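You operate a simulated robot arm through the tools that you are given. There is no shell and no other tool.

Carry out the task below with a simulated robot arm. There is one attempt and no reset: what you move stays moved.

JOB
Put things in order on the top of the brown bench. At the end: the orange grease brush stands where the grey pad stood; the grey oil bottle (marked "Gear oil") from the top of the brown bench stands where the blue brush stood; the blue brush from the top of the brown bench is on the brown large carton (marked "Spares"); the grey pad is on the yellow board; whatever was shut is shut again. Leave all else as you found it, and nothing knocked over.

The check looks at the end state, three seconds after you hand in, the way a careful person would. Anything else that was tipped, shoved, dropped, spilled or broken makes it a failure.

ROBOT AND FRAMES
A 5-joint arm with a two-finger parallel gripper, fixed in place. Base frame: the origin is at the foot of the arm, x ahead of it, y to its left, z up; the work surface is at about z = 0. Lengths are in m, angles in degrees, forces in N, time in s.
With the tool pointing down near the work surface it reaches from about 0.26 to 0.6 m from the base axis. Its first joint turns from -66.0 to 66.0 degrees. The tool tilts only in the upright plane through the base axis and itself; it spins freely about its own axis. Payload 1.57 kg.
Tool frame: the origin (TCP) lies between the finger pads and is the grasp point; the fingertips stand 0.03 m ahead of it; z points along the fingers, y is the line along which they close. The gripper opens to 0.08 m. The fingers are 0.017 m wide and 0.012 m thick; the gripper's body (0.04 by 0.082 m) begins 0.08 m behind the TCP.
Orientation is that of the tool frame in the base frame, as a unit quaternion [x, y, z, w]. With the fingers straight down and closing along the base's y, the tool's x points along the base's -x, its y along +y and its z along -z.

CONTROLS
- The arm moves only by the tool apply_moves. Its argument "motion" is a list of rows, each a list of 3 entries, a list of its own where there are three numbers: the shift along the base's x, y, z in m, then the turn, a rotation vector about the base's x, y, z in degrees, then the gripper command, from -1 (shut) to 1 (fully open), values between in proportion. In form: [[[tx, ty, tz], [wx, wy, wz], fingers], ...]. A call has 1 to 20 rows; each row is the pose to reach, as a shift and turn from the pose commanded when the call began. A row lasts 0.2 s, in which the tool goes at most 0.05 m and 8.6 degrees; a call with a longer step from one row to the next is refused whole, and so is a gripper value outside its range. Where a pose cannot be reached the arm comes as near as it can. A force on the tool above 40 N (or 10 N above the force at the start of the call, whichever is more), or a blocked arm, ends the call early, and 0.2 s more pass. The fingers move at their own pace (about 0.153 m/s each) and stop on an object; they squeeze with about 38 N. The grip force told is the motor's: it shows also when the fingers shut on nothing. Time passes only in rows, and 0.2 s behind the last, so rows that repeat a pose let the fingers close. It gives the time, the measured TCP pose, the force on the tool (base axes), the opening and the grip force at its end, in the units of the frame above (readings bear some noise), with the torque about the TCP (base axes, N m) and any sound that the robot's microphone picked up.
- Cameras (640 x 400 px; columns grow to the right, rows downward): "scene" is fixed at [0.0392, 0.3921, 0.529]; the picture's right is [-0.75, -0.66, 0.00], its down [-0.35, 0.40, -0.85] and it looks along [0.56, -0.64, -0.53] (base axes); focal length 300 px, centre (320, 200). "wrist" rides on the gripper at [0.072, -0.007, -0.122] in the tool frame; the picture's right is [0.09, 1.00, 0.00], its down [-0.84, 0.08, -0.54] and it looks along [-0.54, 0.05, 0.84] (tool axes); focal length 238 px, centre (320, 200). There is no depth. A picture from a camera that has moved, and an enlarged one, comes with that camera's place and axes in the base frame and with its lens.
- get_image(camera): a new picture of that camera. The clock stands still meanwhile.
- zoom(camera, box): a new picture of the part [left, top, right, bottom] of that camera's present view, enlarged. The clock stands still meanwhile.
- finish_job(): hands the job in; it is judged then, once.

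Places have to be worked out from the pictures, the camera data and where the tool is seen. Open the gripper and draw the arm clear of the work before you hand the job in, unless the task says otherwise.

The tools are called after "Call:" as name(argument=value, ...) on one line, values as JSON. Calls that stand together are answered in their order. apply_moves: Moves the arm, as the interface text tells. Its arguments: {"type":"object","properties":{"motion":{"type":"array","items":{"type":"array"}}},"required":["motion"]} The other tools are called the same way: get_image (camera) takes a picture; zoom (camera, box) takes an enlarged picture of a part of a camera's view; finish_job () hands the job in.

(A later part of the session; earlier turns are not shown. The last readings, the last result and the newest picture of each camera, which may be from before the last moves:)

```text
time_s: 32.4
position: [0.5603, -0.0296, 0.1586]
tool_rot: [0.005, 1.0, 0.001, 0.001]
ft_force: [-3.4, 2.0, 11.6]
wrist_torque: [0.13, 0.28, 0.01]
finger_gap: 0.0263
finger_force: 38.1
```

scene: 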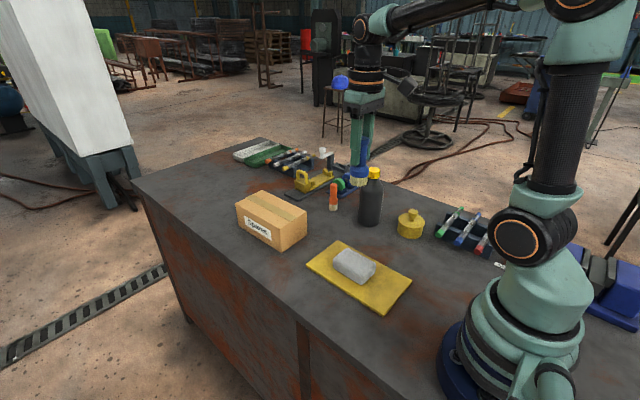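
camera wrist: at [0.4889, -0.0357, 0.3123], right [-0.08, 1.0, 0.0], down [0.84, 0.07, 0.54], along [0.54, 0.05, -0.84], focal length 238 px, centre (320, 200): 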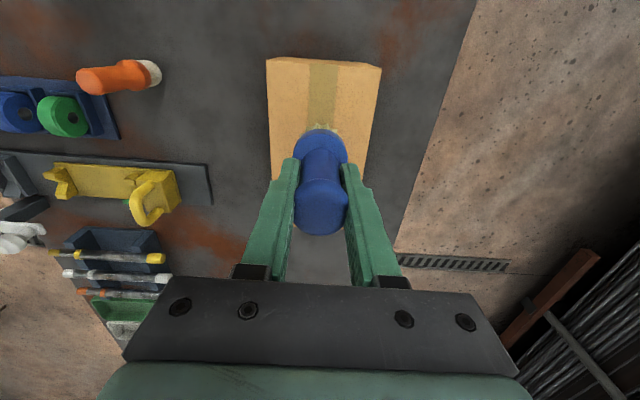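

Contact now reads 11.6 N upward. I'll ease back under a millimetre to relieve the press, then open and rise straight up.

Call:
apply_moves(motion=[[[0, 0, 0.0008], [0, 0, 0], -1], [[0, 0, 0.0008], [0, 0, 0], -1]])

```text
time_s: 33.0
position: [0.56, -0.0313, 0.16]
tool_rot: [0.004, 1.0, 0.0, 0.001]
ft_force: [-3.8, 0.2, 10.8]
wrist_torque: [0.04, 0.24, 0.01]
finger_gap: 0.026
finger_force: 37.2
```

Call:
apply_moves(motion=[[[0, 0, 0.0006], [0, 0, 0], -1], [[0, 0, 0.0006], [0, 0, 0], -1]])

Call:
zoom(camera="scene", box=[250, 170, 320, 230])

```text
time_s: 33.6
position: [0.5608, -0.0311, 0.1595]
tool_rot: [0.004, 1.0, 0.0, 0.0]
ft_force: [-1.3, -2.3, 7.2]
wrist_torque: [-0.14, 0.07, -0.01]
finger_gap: 0.0262
finger_force: 37.3
```

```text
6.67 times, centred on (285, 200) of scene
camera zoom: at [0.0391, 0.3921, 0.529], right [-0.75, -0.66, 0.0], down [-0.35, 0.4, -0.85], along [0.56, -0.64, -0.53], focal length 2004 px, centre (553, 200)
```

zoom: 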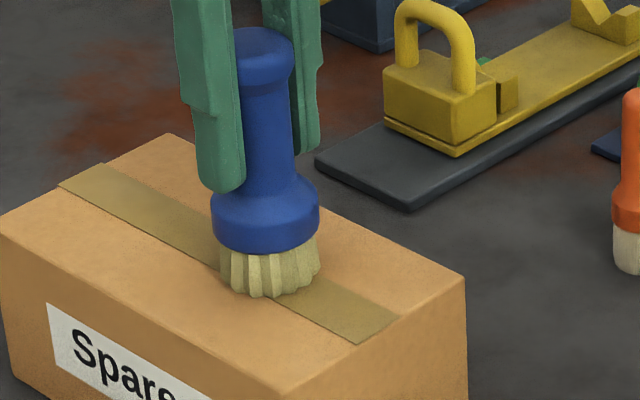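

The brush is firmly seated and upright. I'll release it and lift away vertically.

Call:
apply_moves(motion=[[[0, 0, 0.0004], [0, 0, 0], -1], [[0, 0, 0.0004], [0, 0, 0], -0.2], [[0, 0, 0.0004], [0, 0, 0], 0.2], [[0, 0, 0.0004], [0, 0, 0], 0.6], [[0, 0, 0.0004], [0, 0, 0], 0.6], [[0, 0, 0.02], [0, 0, 0], 0.6], [[0, 0, 0.05], [0, 0, 0], 0.6], [[0, 0, 0.08], [0, 0, 0], 0.6], [[0, 0, 0.08], [0, 0, 0], 0.6]])

Call:
zoom(camera="scene", box=[200, 130, 360, 260])

Call:
get_image(camera="wrist")

```text
time_s: 35.6
position: [0.5606, -0.0322, 0.2394]
tool_rot: [0.005, 1.0, 0.0, 0.001]
ft_force: [-0.2, -0.1, 0.0]
wrist_torque: [0.02, 0.02, 0.0]
finger_gap: 0.0637
finger_force: 0.0
```

```text
3.08 times, centred on (280, 195) of scene
camera zoom: at [0.0392, 0.3921, 0.529], right [-0.75, -0.66, 0.0], down [-0.35, 0.4, -0.85], along [0.56, -0.64, -0.53], focal length 925 px, centre (443, 215)
```

zoom: 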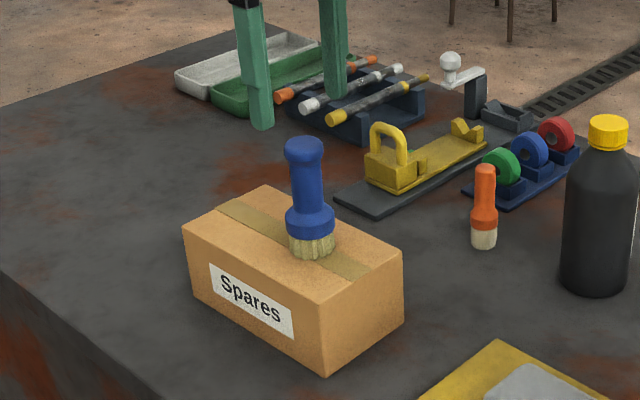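

```text
taken
camera wrist: at [0.4901, -0.0375, 0.3621], right [-0.08, 1.0, 0.0], down [0.84, 0.07, 0.54], along [0.54, 0.05, -0.84], focal length 238 px, centre (320, 200)
```

wrist: 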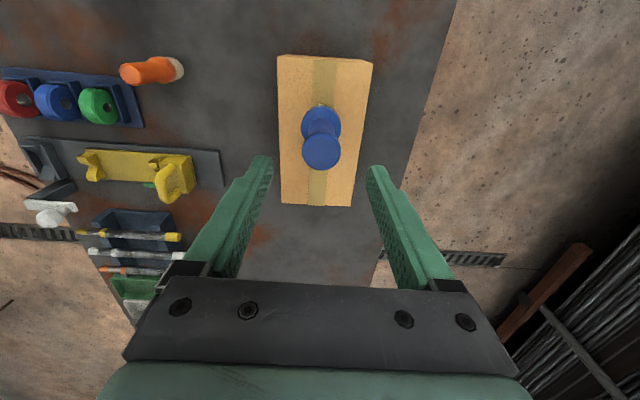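

The blue brush stands on the carton. Next is the oil bottle, so I'll retract high and hover over it with the gripper fully open.

Call:
apply_moves(motion=[[[-0.023, -0.031, 0.01], [0, 0, 0], 0.6], [[-0.046, -0.062, 0.02], [0, 0, 0], 0.6], [[-0.069, -0.093, 0.03], [0, 0, 0], 0.6], [[-0.092, -0.124, 0.04], [0, 0, 0], 1], [[-0.115, -0.155, 0.045], [0, 0, 0], 1], [[-0.138, -0.186, 0.045], [0, 0, 0], 1], [[-0.157, -0.218, 0.045], [0, 0, 0], 1], [[-0.157, -0.218, 0.045], [0, 0, 0], 1]])

Call:
get_image(camera="wrist")

Call:
zoom(camera="scene", box=[300, 110, 460, 240])

```text
time_s: 37.4
position: [0.4053, -0.2495, 0.2824]
tool_rot: [0.004, 1.0, 0.0, 0.0]
ft_force: [-0.3, -0.4, -0.1]
wrist_torque: [-0.02, -0.02, 0.02]
finger_gap: 0.0802
finger_force: 0.1
```

```text
taken
camera wrist: at [0.3336, -0.2549, 0.4056], right [-0.08, 1.0, 0.0], down [0.84, 0.07, 0.54], along [0.54, 0.05, -0.84], focal length 238 px, centre (320, 200)
```

wrist: 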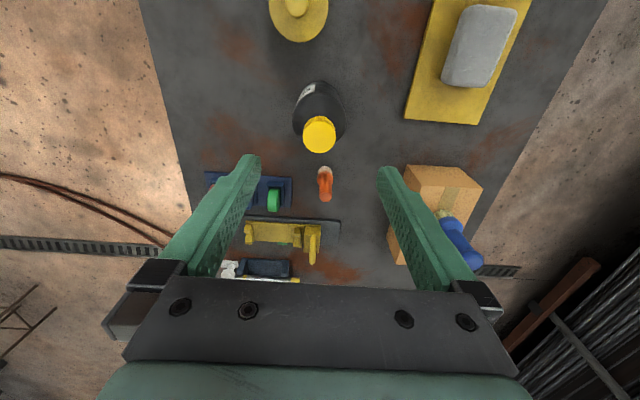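

```text
3.08 times, centred on (380, 175) of scene
camera zoom: at [0.0392, 0.392, 0.529], right [-0.75, -0.66, 0.0], down [-0.35, 0.4, -0.85], along [0.56, -0.64, -0.53], focal length 925 px, centre (135, 277)
```

zoom: 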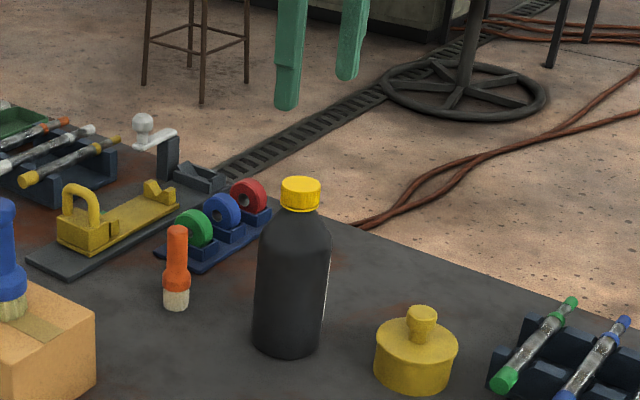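

Call:
zoom(camera="wrist", box=[260, 60, 380, 170])

Call:
zoom(camera="scene", box=[335, 155, 405, 235])

```text
3.64 times, centred on (320, 115) of wrist
camera zoom: at [0.3336, -0.2549, 0.4056], right [-0.08, 1.0, 0.0], down [0.84, 0.07, 0.54], along [0.54, 0.05, -0.84], focal length 867 px, centre (320, 509)
```

zoom: 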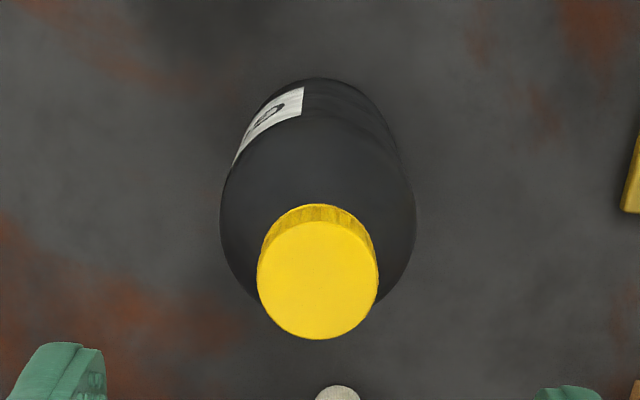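

```text
5.00 times, centred on (370, 195) of scene
camera zoom: at [0.0392, 0.392, 0.529], right [-0.75, -0.66, 0.0], down [-0.35, 0.4, -0.85], along [0.56, -0.64, -0.53], focal length 1503 px, centre (70, 225)
```

zoom: 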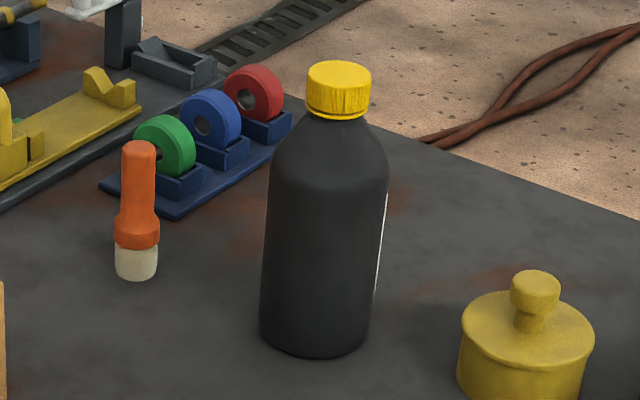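

The bottle axis is at about (0.408, -0.249), with the cap top at z≈0.172 and a diameter of about 0.067 m. I'll descend until the tips are level with the shoulder and check centring before going around the body.

Call:
apply_moves(motion=[[[0.003, 0.0, -0.03], [0, 0, 0], 1], [[0.003, 0.0005, -0.06], [0, 0, 0], 1], [[0.003, 0.0005, -0.09], [0, 0, 0], 1], [[0.003, 0.0005, -0.115], [0, 0, 0], 1], [[0.003, 0.0005, -0.135], [0, 0, 0], 1], [[0.003, 0.0005, -0.135], [0, 0, 0], 1]])

Call:
get_image(camera="wrist")

Call:
zoom(camera="scene", box=[320, 130, 430, 240])

```text
time_s: 38.8
position: [0.4078, -0.2474, 0.1504]
tool_rot: [0.004, 1.0, 0.0, 0.0]
ft_force: [0.5, -0.2, 1.1]
wrist_torque: [-0.01, -0.01, 0.02]
finger_gap: 0.0798
finger_force: 0.0
```

```text
taken
camera wrist: at [0.3363, -0.2535, 0.2727], right [-0.08, 1.0, 0.0], down [0.84, 0.07, 0.54], along [0.54, 0.05, -0.84], focal length 238 px, centre (320, 200)
```

wrist: 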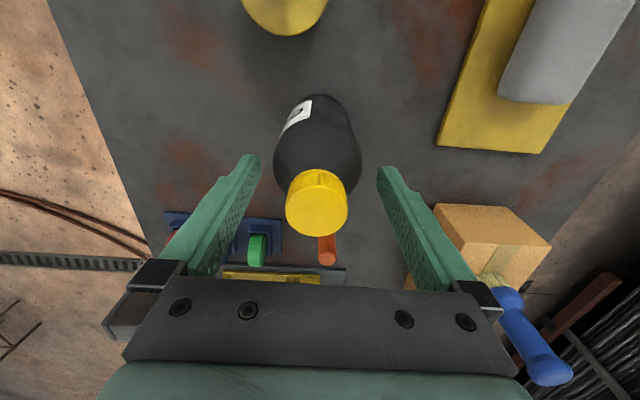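

```text
3.64 times, centred on (375, 185) of scene
camera zoom: at [0.0392, 0.3921, 0.529], right [-0.75, -0.66, 0.0], down [-0.35, 0.4, -0.85], along [0.56, -0.64, -0.53], focal length 1093 px, centre (120, 254)
```

zoom: 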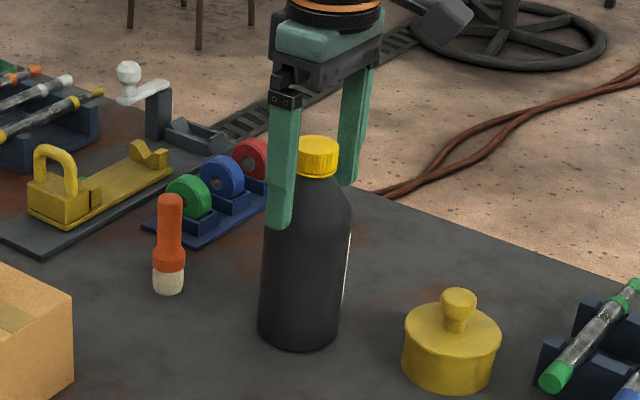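

Centring looks good on both axes. I'll slide down slowly around the body to TCP z≈0.102, which leaves the palm about 1 cm above the cap.

Call:
apply_moves(motion=[[[0, 0, -0.012], [0, 0, 0], 1], [[0, 0, -0.024], [0, 0, 0], 1], [[0, 0, -0.036], [0, 0, 0], 1], [[0, 0, -0.0475], [0, 0, 0], 1], [[0, 0, -0.0475], [0, 0, 0], 1]])

Call:
get_image(camera="wrist")

Call:
zoom(camera="scene", box=[320, 130, 430, 240])

```text
time_s: 40.0
position: [0.4055, -0.2491, 0.1028]
tool_rot: [0.005, 1.0, 0.0, 0.0]
ft_force: [0.8, 0.2, 0.9]
wrist_torque: [-0.01, -0.01, -0.03]
finger_gap: 0.0801
finger_force: 0.1
```

```text
taken
camera wrist: at [0.3356, -0.2541, 0.2244], right [-0.08, 1.0, 0.0], down [0.84, 0.07, 0.54], along [0.54, 0.05, -0.84], focal length 238 px, centre (320, 200)
```

wrist: 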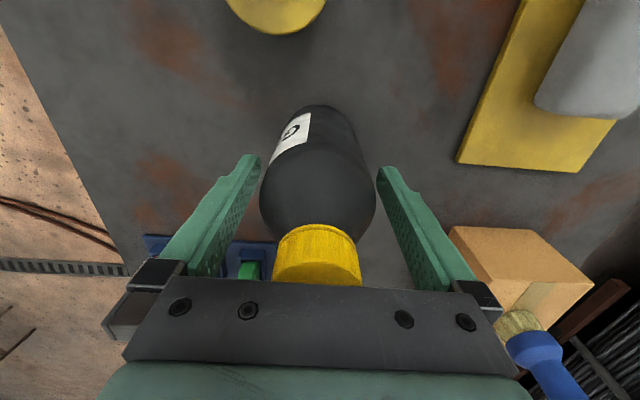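

```text
3.64 times, centred on (375, 185) of scene
camera zoom: at [0.0392, 0.3921, 0.529], right [-0.75, -0.66, 0.0], down [-0.35, 0.4, -0.85], along [0.56, -0.64, -0.53], focal length 1093 px, centre (120, 254)
```

zoom: 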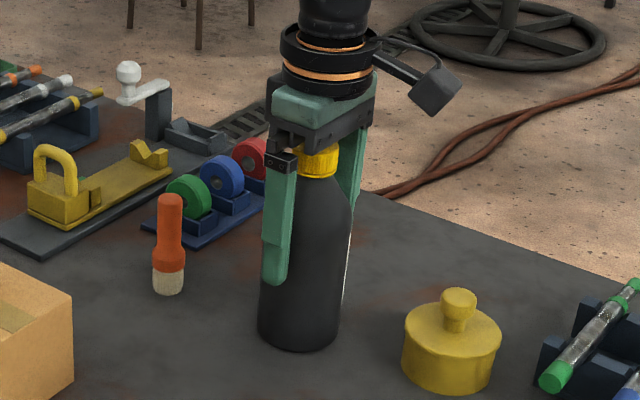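

The fingers flank the bottle body without touching it. I'll close gradually.

Call:
apply_moves(motion=[[[0, 0, 0], [0, 0, 0], 0.8], [[0, 0, 0], [0, 0, 0], 0.65], [[0, 0, 0], [0, 0, 0], 0.4], [[0, 0, 0], [0, 0, 0], -1], [[0, 0, 0], [0, 0, 0], -1]])

```text
time_s: 41.2
position: [0.4071, -0.2499, 0.1023]
tool_rot: [0.005, 1.0, 0.0, 0.0]
ft_force: [0.7, -1.8, 0.6]
wrist_torque: [-0.02, -0.08, -0.03]
finger_gap: 0.0644
finger_force: 38.5
```

The bottle is gripped with a gap of 0.064 m. I'll lift slightly and check the weight and that it stays upright.

Call:
apply_moves(motion=[[[0, 0, 0.008], [0, 0, 0], -1], [[0, 0, 0.02], [0, 0, 0], -1], [[0, 0, 0.03], [0, 0, 0], -1], [[0, 0, 0.03], [0, 0, 0], -1]])

Call:
zoom(camera="scene", box=[320, 130, 430, 240])

```text
time_s: 42.2
position: [0.4071, -0.2503, 0.1317]
tool_rot: [0.005, 1.0, 0.0, 0.0]
ft_force: [0.2, 0.0, -5.3]
wrist_torque: [-0.03, 0.01, 0.01]
finger_gap: 0.0645
finger_force: 37.8
```

```text
3.64 times, centred on (375, 185) of scene
camera zoom: at [0.0392, 0.392, 0.529], right [-0.75, -0.66, 0.0], down [-0.35, 0.4, -0.85], along [0.56, -0.64, -0.53], focal length 1093 px, centre (120, 254)
```

zoom: 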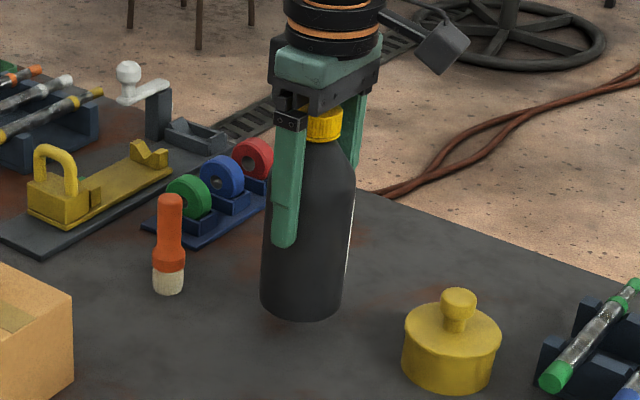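

The bottle weighs about 5 N and hangs straight. I'll lift it clear of the pot and rack and carry it to above the blue brush's old spot.

Call:
apply_moves(motion=[[[0, 0, 0.03], [0, 0, 0], -1], [[0, 0, 0.06], [0, 0, 0], -1], [[0, 0, 0.085], [0, 0, 0], -1], [[-0.01, -0.013, 0.09], [0, 0, 0], -1], [[-0.029, -0.038, 0.09], [0, 0, 0], -1], [[-0.049, -0.064, 0.09], [0, 0, 0], -1], [[-0.069, -0.09, 0.09], [0, 0, 0], -1], [[-0.089, -0.116, 0.09], [0, 0, 0], -1], [[-0.109, -0.142, 0.09], [0, 0, 0], -1], [[-0.124, -0.161, 0.09], [0, 0, 0], -1], [[-0.129, -0.168, 0.09], [0, 0, 0], -1], [[-0.129, -0.168, 0.09], [0, 0, 0], -1]])

Call:
get_image(camera="wrist")

Call:
zoom(camera="scene", box=[360, 100, 500, 240])

```text
time_s: 44.8
position: [0.2758, -0.4172, 0.2214]
tool_rot: [0.004, 1.0, 0.0, 0.0]
ft_force: [0.6, 0.8, -4.6]
wrist_torque: [-0.02, 0.03, 0.03]
finger_gap: 0.0646
finger_force: 38.7
```

```text
taken
camera wrist: at [0.2055, -0.4227, 0.3437], right [-0.08, 1.0, 0.0], down [0.84, 0.07, 0.54], along [0.54, 0.05, -0.84], focal length 238 px, centre (320, 200)
```

wrist: 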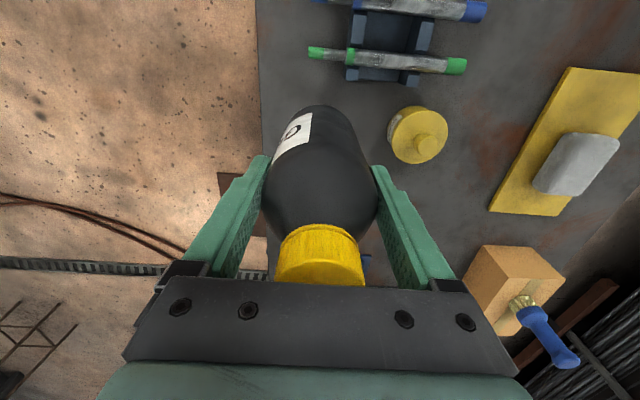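

```text
2.86 times, centred on (430, 170) of scene
camera zoom: at [0.0392, 0.392, 0.529], right [-0.75, -0.66, 0.0], down [-0.35, 0.4, -0.85], along [0.56, -0.64, -0.53], focal length 859 px, centre (6, 286)
```

zoom: 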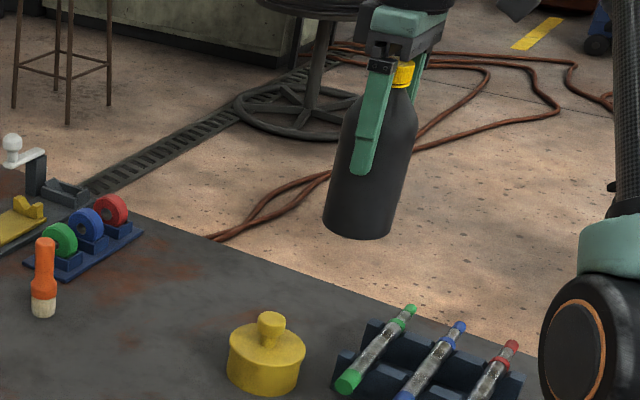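

The bottle is positioned over the old brush spot, about 1.5 cm clear of the screwdriver rack. I'll lower it most of the way.

Call:
apply_moves(motion=[[[0, 0, -0.025], [0, 0, 0], -1], [[0, 0, -0.05], [0, 0, 0], -1], [[0, 0, -0.075], [0, 0, 0], -1], [[0, 0, -0.09], [0, 0, 0], -1], [[0, 0, -0.09], [0, 0, 0], -1]])

Call:
get_image(camera="wrist")

Call:
zoom(camera="scene", box=[370, 130, 490, 240])

```text
time_s: 46.0
position: [0.2765, -0.4158, 0.1315]
tool_rot: [0.005, 1.0, 0.0, 0.001]
ft_force: [-0.8, -0.4, -5.6]
wrist_torque: [0.0, 0.0, -0.01]
finger_gap: 0.0645
finger_force: 38.3
```

```text
taken
camera wrist: at [0.2049, -0.4204, 0.2541], right [-0.08, 1.0, 0.0], down [0.84, 0.07, 0.54], along [0.54, 0.05, -0.84], focal length 238 px, centre (320, 200)
```

wrist: 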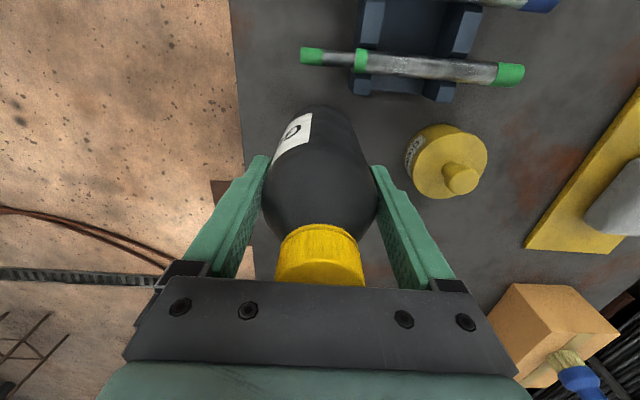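

```text
3.64 times, centred on (430, 185) of scene
camera zoom: at [0.0392, 0.392, 0.529], right [-0.75, -0.66, 0.0], down [-0.35, 0.4, -0.85], along [0.56, -0.64, -0.53], focal length 1093 px, centre (-80, 254)
```

zoom: 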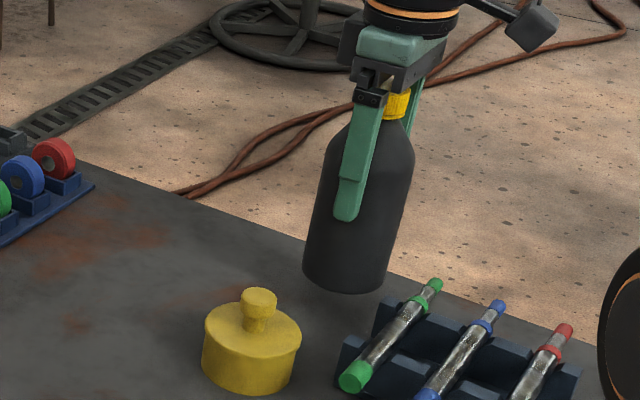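

The way down is clear, so I'll lower to about 3–4 mm above the bench.

Call:
apply_moves(motion=[[[0, 0, -0.01], [0, 0, 0], -1], [[0, 0, -0.02], [0, 0, 0], -1], [[0, 0, -0.026], [0, 0, 0], -1], [[0, 0, -0.026], [0, 0, 0], -1]])

Call:
zoom(camera="scene", box=[390, 160, 490, 240])

```text
time_s: 47.0
position: [0.2771, -0.4148, 0.1054]
tool_rot: [0.005, 1.0, 0.0, 0.0]
ft_force: [0.2, -0.3, -4.7]
wrist_torque: [-0.01, -0.01, 0.01]
finger_gap: 0.0648
finger_force: 37.9
```

```text
5.00 times, centred on (440, 200) of scene
camera zoom: at [0.0392, 0.392, 0.529], right [-0.75, -0.66, 0.0], down [-0.35, 0.4, -0.85], along [0.56, -0.64, -0.53], focal length 1503 px, centre (-280, 200)
```

zoom: 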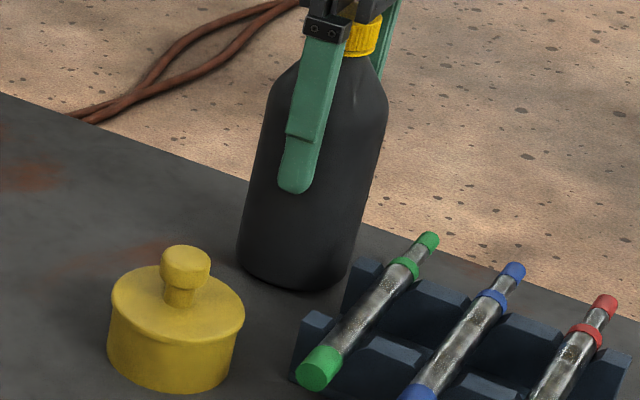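

Clearance to the rack looks fine. I'll creep down to contact.

Call:
apply_moves(motion=[[[0, 0, -0.0015], [0, 0, 0], -1], [[0, 0, -0.003], [0, 0, 0], -1], [[0, 0, -0.003], [0, 0, 0], -1]])

```text
time_s: 47.8
position: [0.2769, -0.4167, 0.1029]
tool_rot: [0.005, 1.0, -0.001, 0.0]
ft_force: [0.2, 0.1, -4.1]
wrist_torque: [0.02, 0.04, -0.01]
finger_gap: 0.0644
finger_force: 38.5
```

Call:
apply_moves(motion=[[[0, 0, -0.001], [0, 0, 0], -1], [[0, 0, -0.0015], [0, 0, 0], -1], [[0, 0, -0.0015], [0, 0, 0], -1]])

```text
time_s: 48.6
position: [0.2772, -0.4167, 0.1025]
tool_rot: [0.005, 1.0, 0.0, 0.0]
ft_force: [-8.4, 7.0, 23.4]
wrist_torque: [0.76, 0.4, 0.14]
finger_gap: 0.0645
finger_force: 38.1
```

That is firm contact at 23 N, so I'll back off about a millimetre to relieve it before releasing.

Call:
apply_moves(motion=[[[0, 0, 0.0008], [0, 0, 0], -1], [[0, 0, 0.0008], [0, 0, 0], -1]])

```text
time_s: 49.2
position: [0.2773, -0.4153, 0.1023]
tool_rot: [0.005, 1.0, -0.001, 0.0]
ft_force: [-5.1, 5.5, 18.1]
wrist_torque: [0.47, 0.07, 0.06]
finger_gap: 0.0645
finger_force: 37.4
```

Call:
apply_moves(motion=[[[0, 0, 0.0008], [0, 0, 0], -1], [[0, 0, 0.0008], [0, 0, 0], -1]])

Call:
zoom(camera="scene", box=[390, 160, 490, 240])

```text
time_s: 49.8
position: [0.2768, -0.4161, 0.1031]
tool_rot: [0.004, 1.0, -0.001, 0.0]
ft_force: [-1.8, 0.2, 4.4]
wrist_torque: [-0.24, -0.05, -0.08]
finger_gap: 0.0643
finger_force: 38.8
```

```text
5.00 times, centred on (440, 200) of scene
camera zoom: at [0.0392, 0.3921, 0.529], right [-0.75, -0.66, 0.0], down [-0.35, 0.4, -0.85], along [0.56, -0.64, -0.53], focal length 1503 px, centre (-280, 200)
```

zoom: 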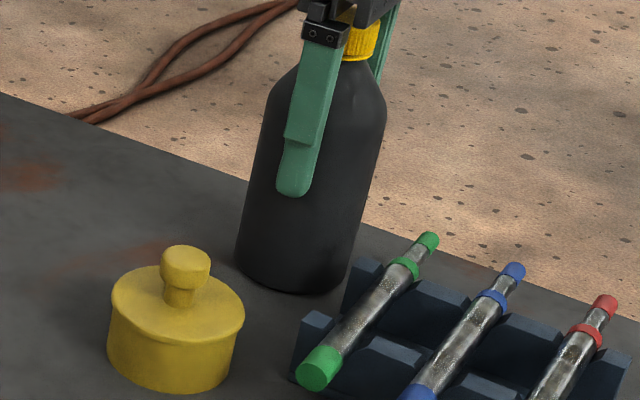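

The contact force is down to about 4 N and the bottle is seated upright. I'll open fully and rise straight up past the cap.

Call:
apply_moves(motion=[[[0, 0, 0], [0, 0, 0], 0.7], [[0, 0, 0], [0, 0, 0], 0.85], [[0, 0, 0], [0, 0, 0], 1], [[0, 0, 0], [0, 0, 0], 1], [[0, 0, 0.01], [0, 0, 0], 1], [[0, 0, 0.03], [0, 0, 0], 1], [[0, 0, 0.06], [0, 0, 0], 1], [[0, 0, 0.1], [0, 0, 0], 1], [[0, 0, 0.14], [0, 0, 0], 1], [[0, 0, 0.17], [0, 0, 0], 1], [[0, 0, 0.17], [0, 0, 0], 1]])

Call:
get_image(camera="wrist")

Call:
get_image(camera="scene")

```text
time_s: 52.2
position: [0.2759, -0.4166, 0.2722]
tool_rot: [0.005, 1.0, 0.0, 0.0]
ft_force: [0.0, -0.4, 0.4]
wrist_torque: [-0.02, 0.0, 0.0]
finger_gap: 0.0799
finger_force: 0.1
```

```text
taken
camera wrist: at [0.2061, -0.4228, 0.3942], right [-0.08, 1.0, 0.0], down [0.84, 0.07, 0.54], along [0.54, 0.05, -0.84], focal length 238 px, centre (320, 200)
```

wrist: 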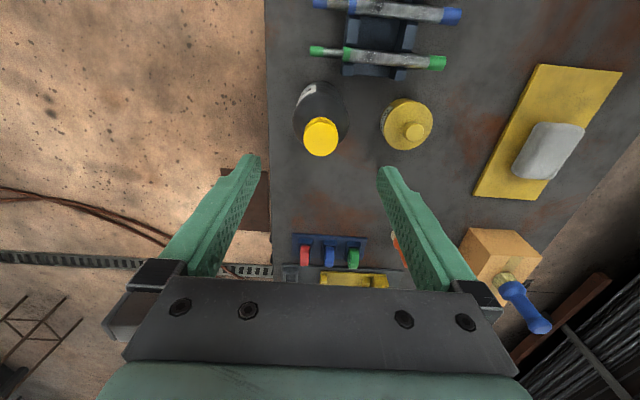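

```text
taken
```

scene: 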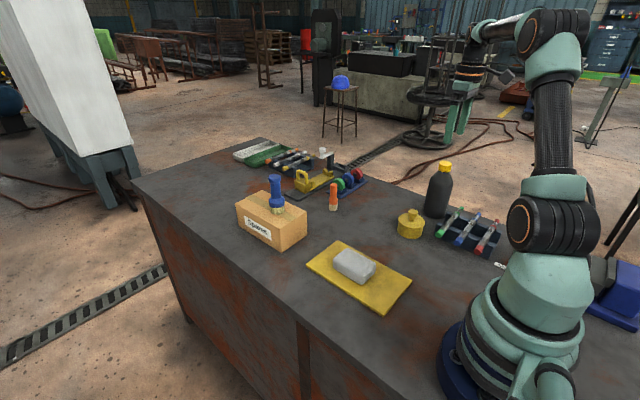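

The bottle stands at the old brush spot. The orange brush is next, so I'll travel high to hover near it and open partially.

Call:
apply_moves(motion=[[[0.028, 0.023, 0.01], [0, 0, 0], 1], [[0.058, 0.048, 0.01], [0, 0, 0], 0.6], [[0.09, 0.074, 0.005], [0, 0, 0], 0.6], [[0.122, 0.1, 0], [0, 0, 0], 0.6], [[0.154, 0.126, -0.01], [0, 0, 0], 0.5], [[0.186, 0.153, -0.03], [0, 0, 0], 0.4], [[0.215, 0.178, -0.055], [0, 0, 0], 0.4], [[0.221, 0.183, -0.075], [0, 0, 0], 0.4], [[0.221, 0.183, -0.075], [0, 0, 0], 0.4]])

Call:
get_image(camera="wrist")

Call:
zoom(camera="scene", box=[270, 120, 400, 230])

```text
time_s: 54.2
position: [0.4972, -0.2325, 0.199]
tool_rot: [0.004, 1.0, 0.0, 0.0]
ft_force: [-0.1, 0.8, 0.9]
wrist_torque: [0.0, 0.0, -0.03]
finger_gap: 0.0557
finger_force: 0.2
```

```text
taken
camera wrist: at [0.4265, -0.2373, 0.3203], right [-0.08, 1.0, 0.0], down [0.84, 0.07, 0.54], along [0.54, 0.05, -0.84], focal length 238 px, centre (320, 200)
```

wrist: 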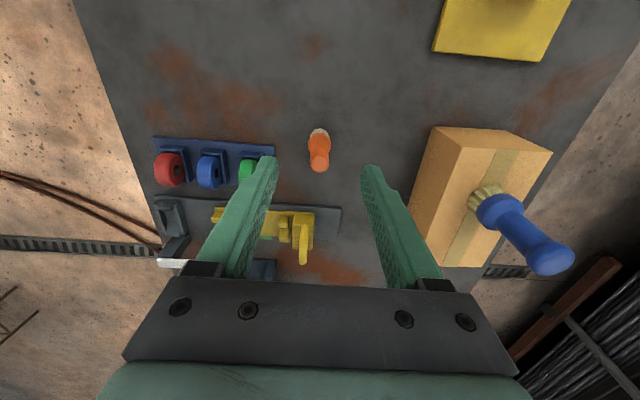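

```text
3.64 times, centred on (335, 175) of scene
camera zoom: at [0.0392, 0.3921, 0.529], right [-0.75, -0.66, 0.0], down [-0.35, 0.4, -0.85], along [0.56, -0.64, -0.53], focal length 1093 px, centre (266, 291)
```

zoom: 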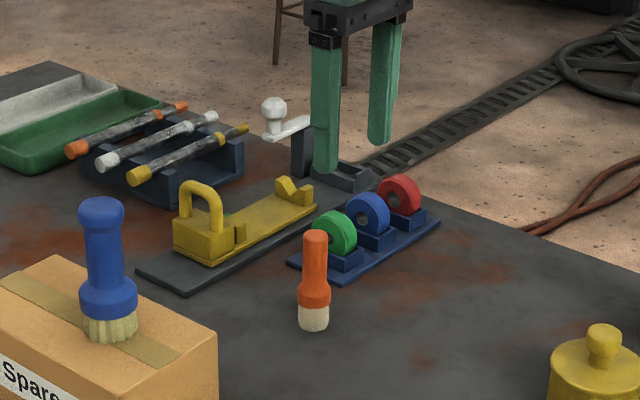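

Call:
zoom(camera="wrist", box=[270, 110, 370, 190])

```text
5.00 times, centred on (320, 150) of wrist
camera zoom: at [0.4265, -0.2373, 0.3203], right [-0.08, 1.0, 0.0], down [0.84, 0.07, 0.54], along [0.54, 0.05, -0.84], focal length 1192 px, centre (320, 450)
```

zoom: 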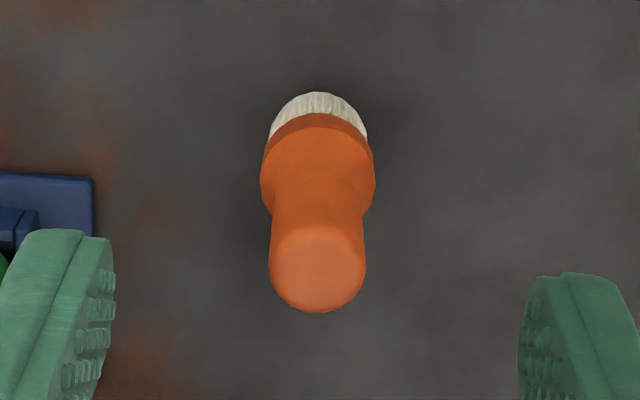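

The orange brush is at about (0.531, -0.230), with its top at z≈0.088. I'll line up and descend part-way to verify.

Call:
apply_moves(motion=[[[0.015, 0.002, -0.01], [0, 0, 0], 0.4], [[0.031, 0.003, -0.03], [0, 0, 0], 0.4], [[0.031, 0.003, -0.055], [0, 0, 0], 0.4], [[0.031, 0.003, -0.07], [0, 0, 0], 0.4], [[0.031, 0.003, -0.07], [0, 0, 0], 0.4]])

Call:
get_image(camera="wrist")

Call:
zoom(camera="scene", box=[280, 130, 390, 220])

```text
time_s: 55.4
position: [0.5284, -0.2316, 0.1269]
tool_rot: [0.004, 1.0, 0.0, -0.001]
ft_force: [0.3, -0.4, -0.1]
wrist_torque: [0.0, 0.05, 0.02]
finger_gap: 0.0561
finger_force: 0.1
```

```text
taken
camera wrist: at [0.4578, -0.2362, 0.2494], right [-0.08, 1.0, 0.0], down [0.84, 0.07, 0.54], along [0.54, 0.04, -0.84], focal length 238 px, centre (320, 200)
```

wrist: 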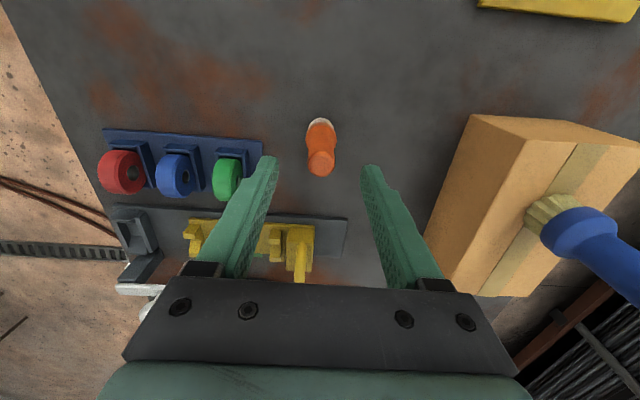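

```text
4.44 times, centred on (335, 175) of scene
camera zoom: at [0.0392, 0.3921, 0.529], right [-0.75, -0.66, 0.0], down [-0.35, 0.4, -0.85], along [0.56, -0.64, -0.53], focal length 1336 px, centre (253, 311)
```

zoom: 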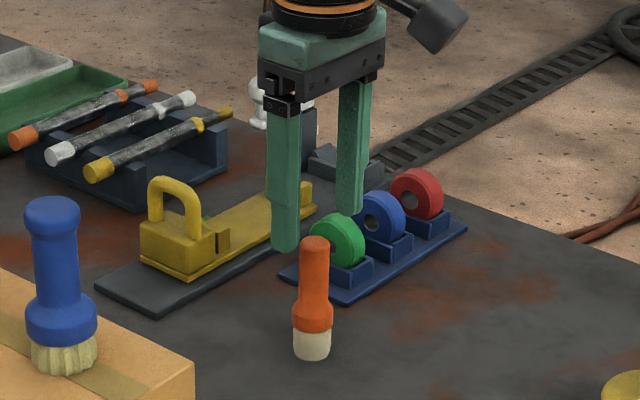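

The alignment is good, so I'll lower to TCP z≈0.078 around the handle.

Call:
apply_moves(motion=[[[0.001, 0.001, -0.015], [0, 0, 0], 0.4], [[0.001, 0.001, -0.03], [0, 0, 0], 0.4], [[0.001, 0.001, -0.043], [0, 0, 0], 0.4], [[0.001, 0.001, -0.05], [0, 0, 0], 0.4], [[0.001, 0.001, -0.05], [0, 0, 0], 0.4]])

Call:
get_image(camera="wrist")

Call:
zoom(camera="scene", box=[290, 150, 380, 220])

```text
time_s: 56.6
position: [0.53, -0.2302, 0.0779]
tool_rot: [0.005, 1.0, 0.0, 0.0]
ft_force: [0.4, -0.3, 0.0]
wrist_torque: [0.02, -0.05, 0.0]
finger_gap: 0.0558
finger_force: 0.0
```

```text
taken
camera wrist: at [0.4593, -0.2353, 0.1999], right [-0.08, 1.0, 0.0], down [0.84, 0.07, 0.54], along [0.54, 0.05, -0.84], focal length 238 px, centre (320, 200)
```

wrist: 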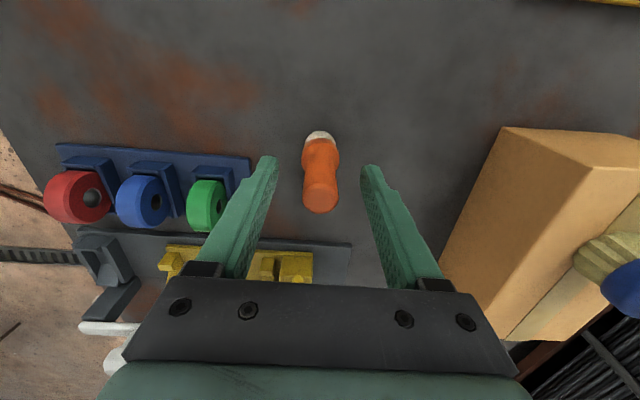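

```text
5.71 times, centred on (335, 185) of scene
camera zoom: at [0.0392, 0.3921, 0.529], right [-0.75, -0.66, 0.0], down [-0.35, 0.4, -0.85], along [0.56, -0.64, -0.53], focal length 1717 px, centre (234, 286)
```

zoom: 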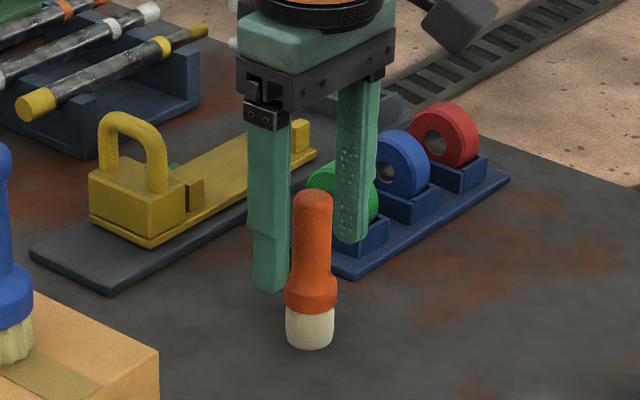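

The brush sits between the fingers, offset a couple of millimetres. I'll nudge to centre it and close gradually.

Call:
apply_moves(motion=[[[-0.0025, 0.0015, 0], [0, 0, 0], 0.4], [[-0.0025, 0.0015, 0], [0, 0, 0], 0.1], [[-0.0025, 0.0015, 0], [0, 0, 0], -0.2], [[-0.0025, 0.0015, 0], [0, 0, 0], -0.5], [[-0.0025, 0.0015, 0], [0, 0, 0], -1], [[-0.0025, 0.0015, 0], [0, 0, 0], -1]])

Call:
get_image(camera="wrist")

Call:
zoom(camera="scene", box=[290, 150, 380, 220])

```text
time_s: 58.0
position: [0.5288, -0.2275, 0.0781]
tool_rot: [0.003, 1.0, 0.0, 0.001]
ft_force: [0.1, 0.6, 1.1]
wrist_torque: [0.02, 0.01, 0.0]
finger_gap: 0.0192
finger_force: 33.3
```

```text
taken
camera wrist: at [0.4569, -0.2331, 0.2], right [-0.08, 1.0, 0.0], down [0.84, 0.07, 0.54], along [0.54, 0.05, -0.84], focal length 238 px, centre (320, 200)
```

wrist: 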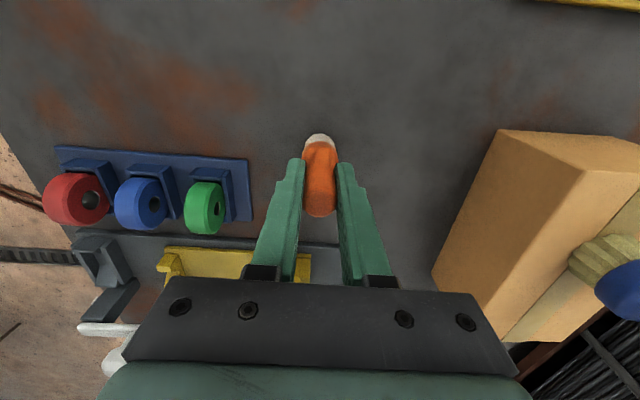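

```text
5.71 times, centred on (335, 185) of scene
camera zoom: at [0.0392, 0.3921, 0.529], right [-0.75, -0.66, 0.0], down [-0.35, 0.4, -0.85], along [0.56, -0.64, -0.53], focal length 1717 px, centre (234, 286)
```

zoom: 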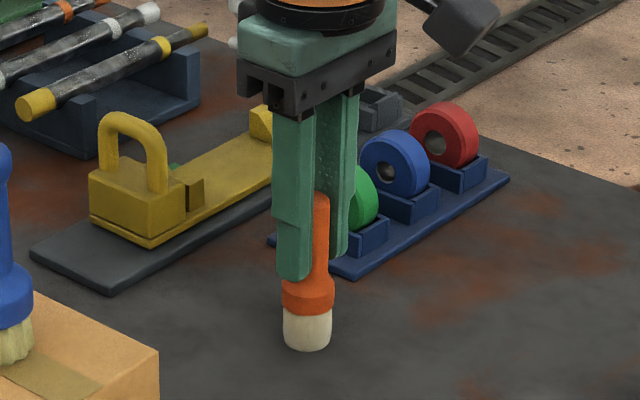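

The orange brush is gripped, with a gap of 0.019 m. I'll lift it up and carry it toward the pad's old place.

Call:
apply_moves(motion=[[[0, 0, 0.015], [0, 0, 0], -1], [[0, 0, 0.045], [0, 0, 0], -1], [[0, 0, 0.08], [0, 0, 0], -1], [[-0.005, -0.005, 0.11], [0, 0, 0], -1], [[-0.02, -0.03, 0.12], [0, 0, 0], -1], [[-0.037, -0.06, 0.12], [0, 0, 0], -1], [[-0.054, -0.09, 0.12], [0, 0, 0], -1], [[-0.071, -0.12, 0.12], [0, 0, 0], -1], [[-0.088, -0.15, 0.12], [0, 0, 0], -1], [[-0.101, -0.18, 0.12], [0, 0, 0], -1], [[-0.101, -0.18, 0.12], [0, 0, 0], -1]])

Call:
get_image(camera="wrist")

Call:
zoom(camera="scene", box=[330, 110, 470, 230])

```text
time_s: 60.4
position: [0.4257, -0.4075, 0.1966]
tool_rot: [0.004, 1.0, 0.0, 0.0]
ft_force: [0.4, 0.0, -0.8]
wrist_torque: [0.03, -0.05, -0.01]
finger_gap: 0.0193
finger_force: 33.1
```

```text
taken
camera wrist: at [0.3557, -0.4123, 0.3182], right [-0.08, 1.0, 0.0], down [0.84, 0.07, 0.54], along [0.54, 0.05, -0.84], focal length 238 px, centre (320, 200)
```

wrist: 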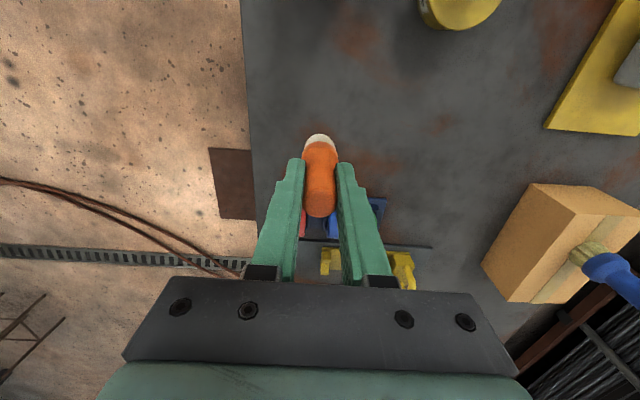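

```text
3.33 times, centred on (400, 170) of scene
camera zoom: at [0.0392, 0.392, 0.529], right [-0.75, -0.66, 0.0], down [-0.35, 0.4, -0.85], along [0.56, -0.64, -0.53], focal length 1002 px, centre (53, 300)
```

zoom: 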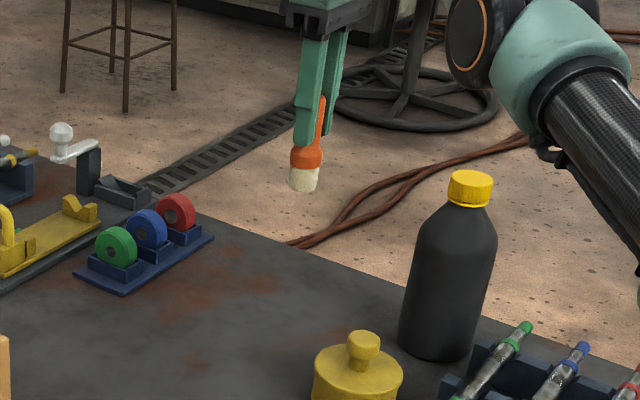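

The brush hangs upright at (0.426, -0.4075), over the pad's old spot. I'll lower it to about 5 mm above the bench.

Call:
apply_moves(motion=[[[0.001, 0, -0.03], [0, 0, 0], -1], [[0.001, 0, -0.06], [0, 0, 0], -1], [[0.001, 0, -0.09], [0, 0, 0], -1], [[0.001, 0, -0.108], [0, 0, 0], -1], [[0.001, 0, -0.115], [0, 0, 0], -1], [[0.001, 0, -0.115], [0, 0, 0], -1]])

Call:
zoom(camera="scene", box=[340, 140, 450, 230])

```text
time_s: 61.8
position: [0.4284, -0.4076, 0.0822]
tool_rot: [0.005, 1.0, 0.0, 0.0]
ft_force: [-0.7, 0.3, -0.3]
wrist_torque: [0.0, 0.01, -0.01]
finger_gap: 0.0192
finger_force: 32.8
```

```text
4.44 times, centred on (395, 185) of scene
camera zoom: at [0.0392, 0.3921, 0.529], right [-0.75, -0.66, 0.0], down [-0.35, 0.4, -0.85], along [0.56, -0.64, -0.53], focal length 1336 px, centre (-13, 267)
```

zoom: 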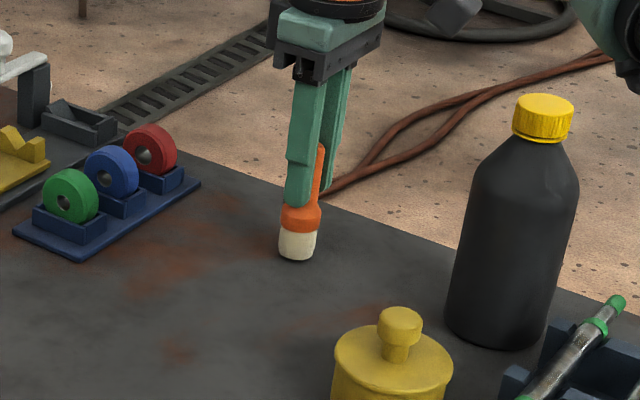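

It's a few millimetres above the bench, so I'll creep down to contact.

Call:
apply_moves(motion=[[[0, 0, -0.0015], [0, 0, 0], -1], [[0, 0, -0.003], [0, 0, 0], -1], [[0, 0, -0.003], [0, 0, 0], -1]])

```text
time_s: 62.6
position: [0.429, -0.4078, 0.0805]
tool_rot: [0.004, 1.0, -0.001, 0.0]
ft_force: [-0.5, 0.4, -0.4]
wrist_torque: [0.0, 0.01, -0.01]
finger_gap: 0.0188
finger_force: 32.9
```

Call:
apply_moves(motion=[[[0, 0, -0.001], [0, 0, 0], -1], [[0, 0, -0.0015], [0, 0, 0], -1], [[0, 0, -0.0015], [0, 0, 0], -1]])

```text
time_s: 63.4
position: [0.4265, -0.4087, 0.0781]
tool_rot: [0.004, 1.0, 0.0, 0.0]
ft_force: [1.5, 0.1, -0.8]
wrist_torque: [0.02, -0.04, 0.02]
finger_gap: 0.0194
finger_force: 33.3
```

Call:
apply_moves(motion=[[[0, 0, -0.001], [0, 0, 0], -1], [[0, 0, -0.001], [0, 0, 0], -1]])

Call:
zoom(camera="scene", box=[360, 150, 440, 220])

```text
time_s: 64.0
position: [0.4288, -0.4086, 0.077]
tool_rot: [0.004, 1.0, -0.002, 0.001]
ft_force: [-3.2, 0.7, 9.5]
wrist_torque: [0.07, 0.25, 0.01]
finger_gap: 0.0191
finger_force: 33.5
```

```text
5.71 times, centred on (400, 185) of scene
camera zoom: at [0.0391, 0.3921, 0.529], right [-0.75, -0.66, 0.0], down [-0.35, 0.4, -0.85], along [0.56, -0.64, -0.53], focal length 1717 px, centre (-137, 286)
```

zoom: 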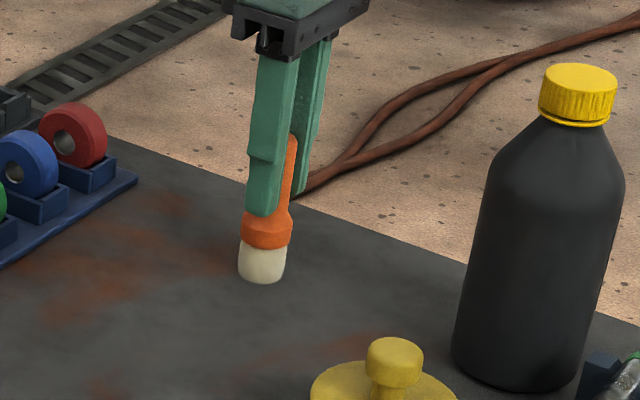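

Contact is confirmed at 9.5 N upward. I'll ease off slightly to reduce the preload.

Call:
apply_moves(motion=[[[0, 0, 0.0006], [0, 0, 0], -1], [[0, 0, 0.001], [0, 0, 0], -1]])

```text
time_s: 64.6
position: [0.4297, -0.4081, 0.0778]
tool_rot: [0.004, 1.0, -0.001, 0.001]
ft_force: [0.5, 0.2, 5.5]
wrist_torque: [-0.02, -0.06, -0.03]
finger_gap: 0.0193
finger_force: 33.4
```

The preload is low and the brush is seated. I'll open gradually and rise straight up.

Call:
apply_moves(motion=[[[0, 0, 0], [0, 0, 0], -0.4], [[0, 0, 0], [0, 0, 0], 0], [[0, 0, 0], [0, 0, 0], 0.4], [[0, 0, 0], [0, 0, 0], 0.5], [[0, 0, 0.015], [0, 0, 0], 0.5], [[0, 0, 0.04], [0, 0, 0], 0.5], [[0, 0, 0.07], [0, 0, 0], 0.5], [[0, 0, 0.1], [0, 0, 0], 0.5], [[0, 0, 0.12], [0, 0, 0], 0.5], [[0, 0, 0.12], [0, 0, 0], 0.5]])

Call:
get_image(camera="wrist")

Call:
get_image(camera="scene")

```text
time_s: 66.8
position: [0.426, -0.4052, 0.1986]
tool_rot: [0.004, 1.0, 0.0, -0.001]
ft_force: [-0.7, 0.9, 0.6]
wrist_torque: [-0.02, 0.04, 0.02]
finger_gap: 0.0599
finger_force: 0.2
```

```text
taken
camera wrist: at [0.3559, -0.4116, 0.3206], right [-0.08, 1.0, 0.0], down [0.84, 0.07, 0.54], along [0.54, 0.05, -0.84], focal length 238 px, centre (320, 200)
```

wrist: 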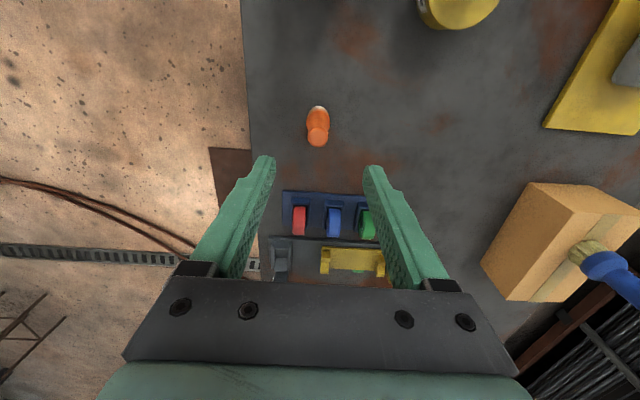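

```text
taken
```

scene: 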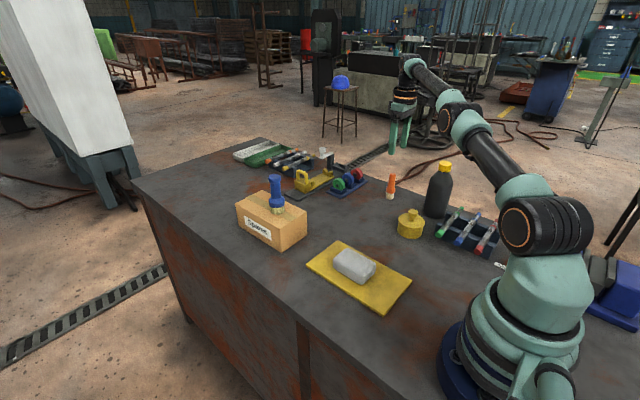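

All four items appear placed. I'll open the gripper and draw the arm up and back to its original area, then inspect everything.

Call:
apply_moves(motion=[[[-0.005, 0.005, 0.04], [0, 0, 0], 0.6], [[-0.02, 0.025, 0.07], [0, 0, 0], 0.8], [[-0.04, 0.05, 0.1], [0, 0, 0], 1], [[-0.06, 0.075, 0.125], [0, 0, 0], 1], [[-0.08, 0.1, 0.145], [0, 0, 0], 1], [[-0.0985, 0.121, 0.155], [0, 0, 0], 1], [[-0.0985, 0.121, 0.155], [0, 0, 0], 1], [[-0.0985, 0.121, 0.155], [0, 0, 0], 1]])

Call:
get_image(camera="wrist")

Call:
zoom(camera="scene", box=[220, 130, 380, 230])

Call:
zoom(camera="scene", box=[340, 150, 500, 250])

Call:
zoom(camera="scene", box=[220, 170, 420, 320])

```text
time_s: 68.6
position: [0.3286, -0.2863, 0.3523]
tool_rot: [0.004, 1.0, -0.001, 0.0]
ft_force: [-0.8, -0.1, 0.4]
wrist_torque: [-0.01, 0.0, 0.03]
finger_gap: 0.0801
finger_force: 0.0
out of reach, approached as far as the arm can: row 1
```

```text
taken
camera wrist: at [0.2583, -0.2914, 0.4748], right [-0.08, 1.0, 0.0], down [0.84, 0.07, 0.54], along [0.54, 0.05, -0.84], focal length 238 px, centre (320, 200)
```

wrist: 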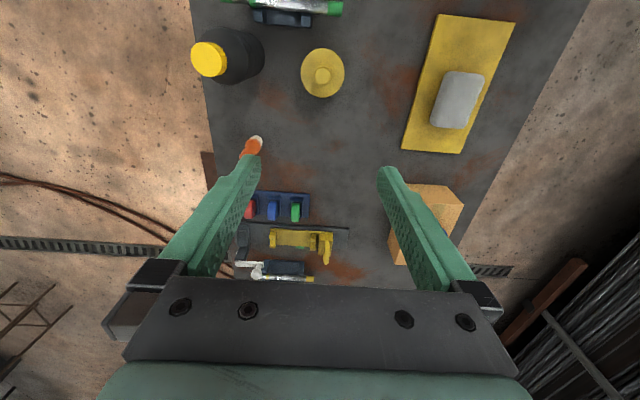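

```text
4.00 times, centred on (300, 180) of scene
camera zoom: at [0.0392, 0.3921, 0.529], right [-0.75, -0.66, 0.0], down [-0.35, 0.4, -0.85], along [0.56, -0.64, -0.53], focal length 1202 px, centre (400, 280)
```

zoom: 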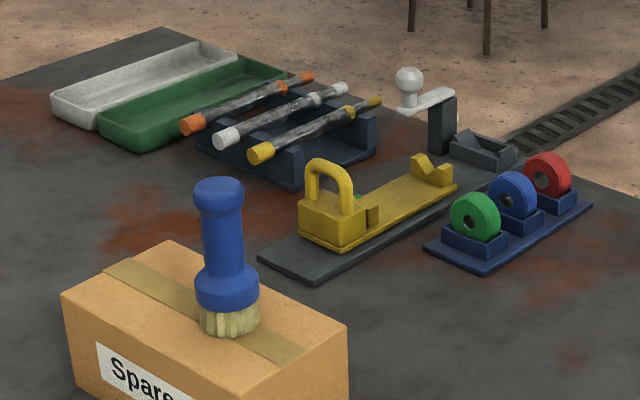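

```text
4.00 times, centred on (420, 200) of scene
camera zoom: at [0.0392, 0.3921, 0.529], right [-0.75, -0.66, 0.0], down [-0.35, 0.4, -0.85], along [0.56, -0.64, -0.53], focal length 1202 px, centre (-80, 200)
```

zoom: 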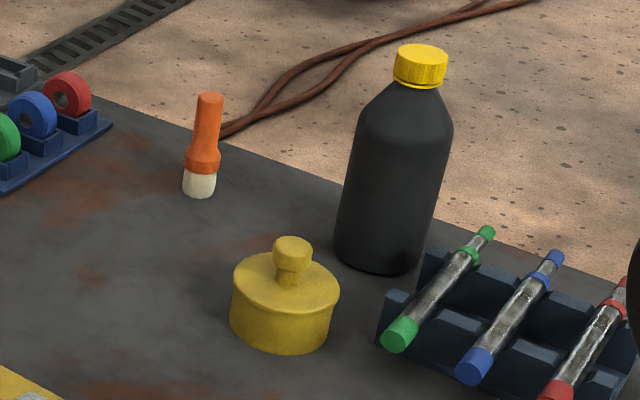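

```text
2.67 times, centred on (320, 245) of scene
camera zoom: at [0.0392, 0.3921, 0.529], right [-0.75, -0.66, 0.0], down [-0.35, 0.4, -0.85], along [0.56, -0.64, -0.53], focal length 801 px, centre (320, 80)
```

zoom: 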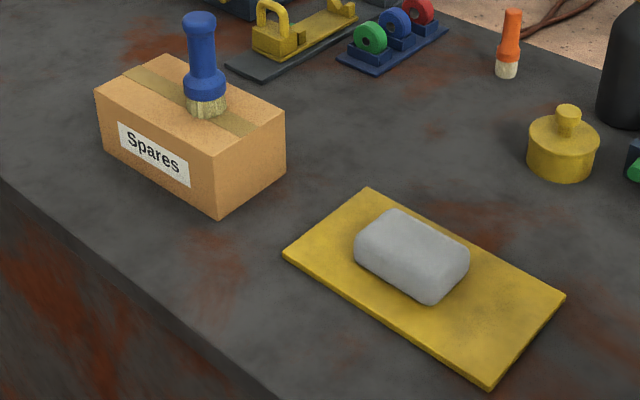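

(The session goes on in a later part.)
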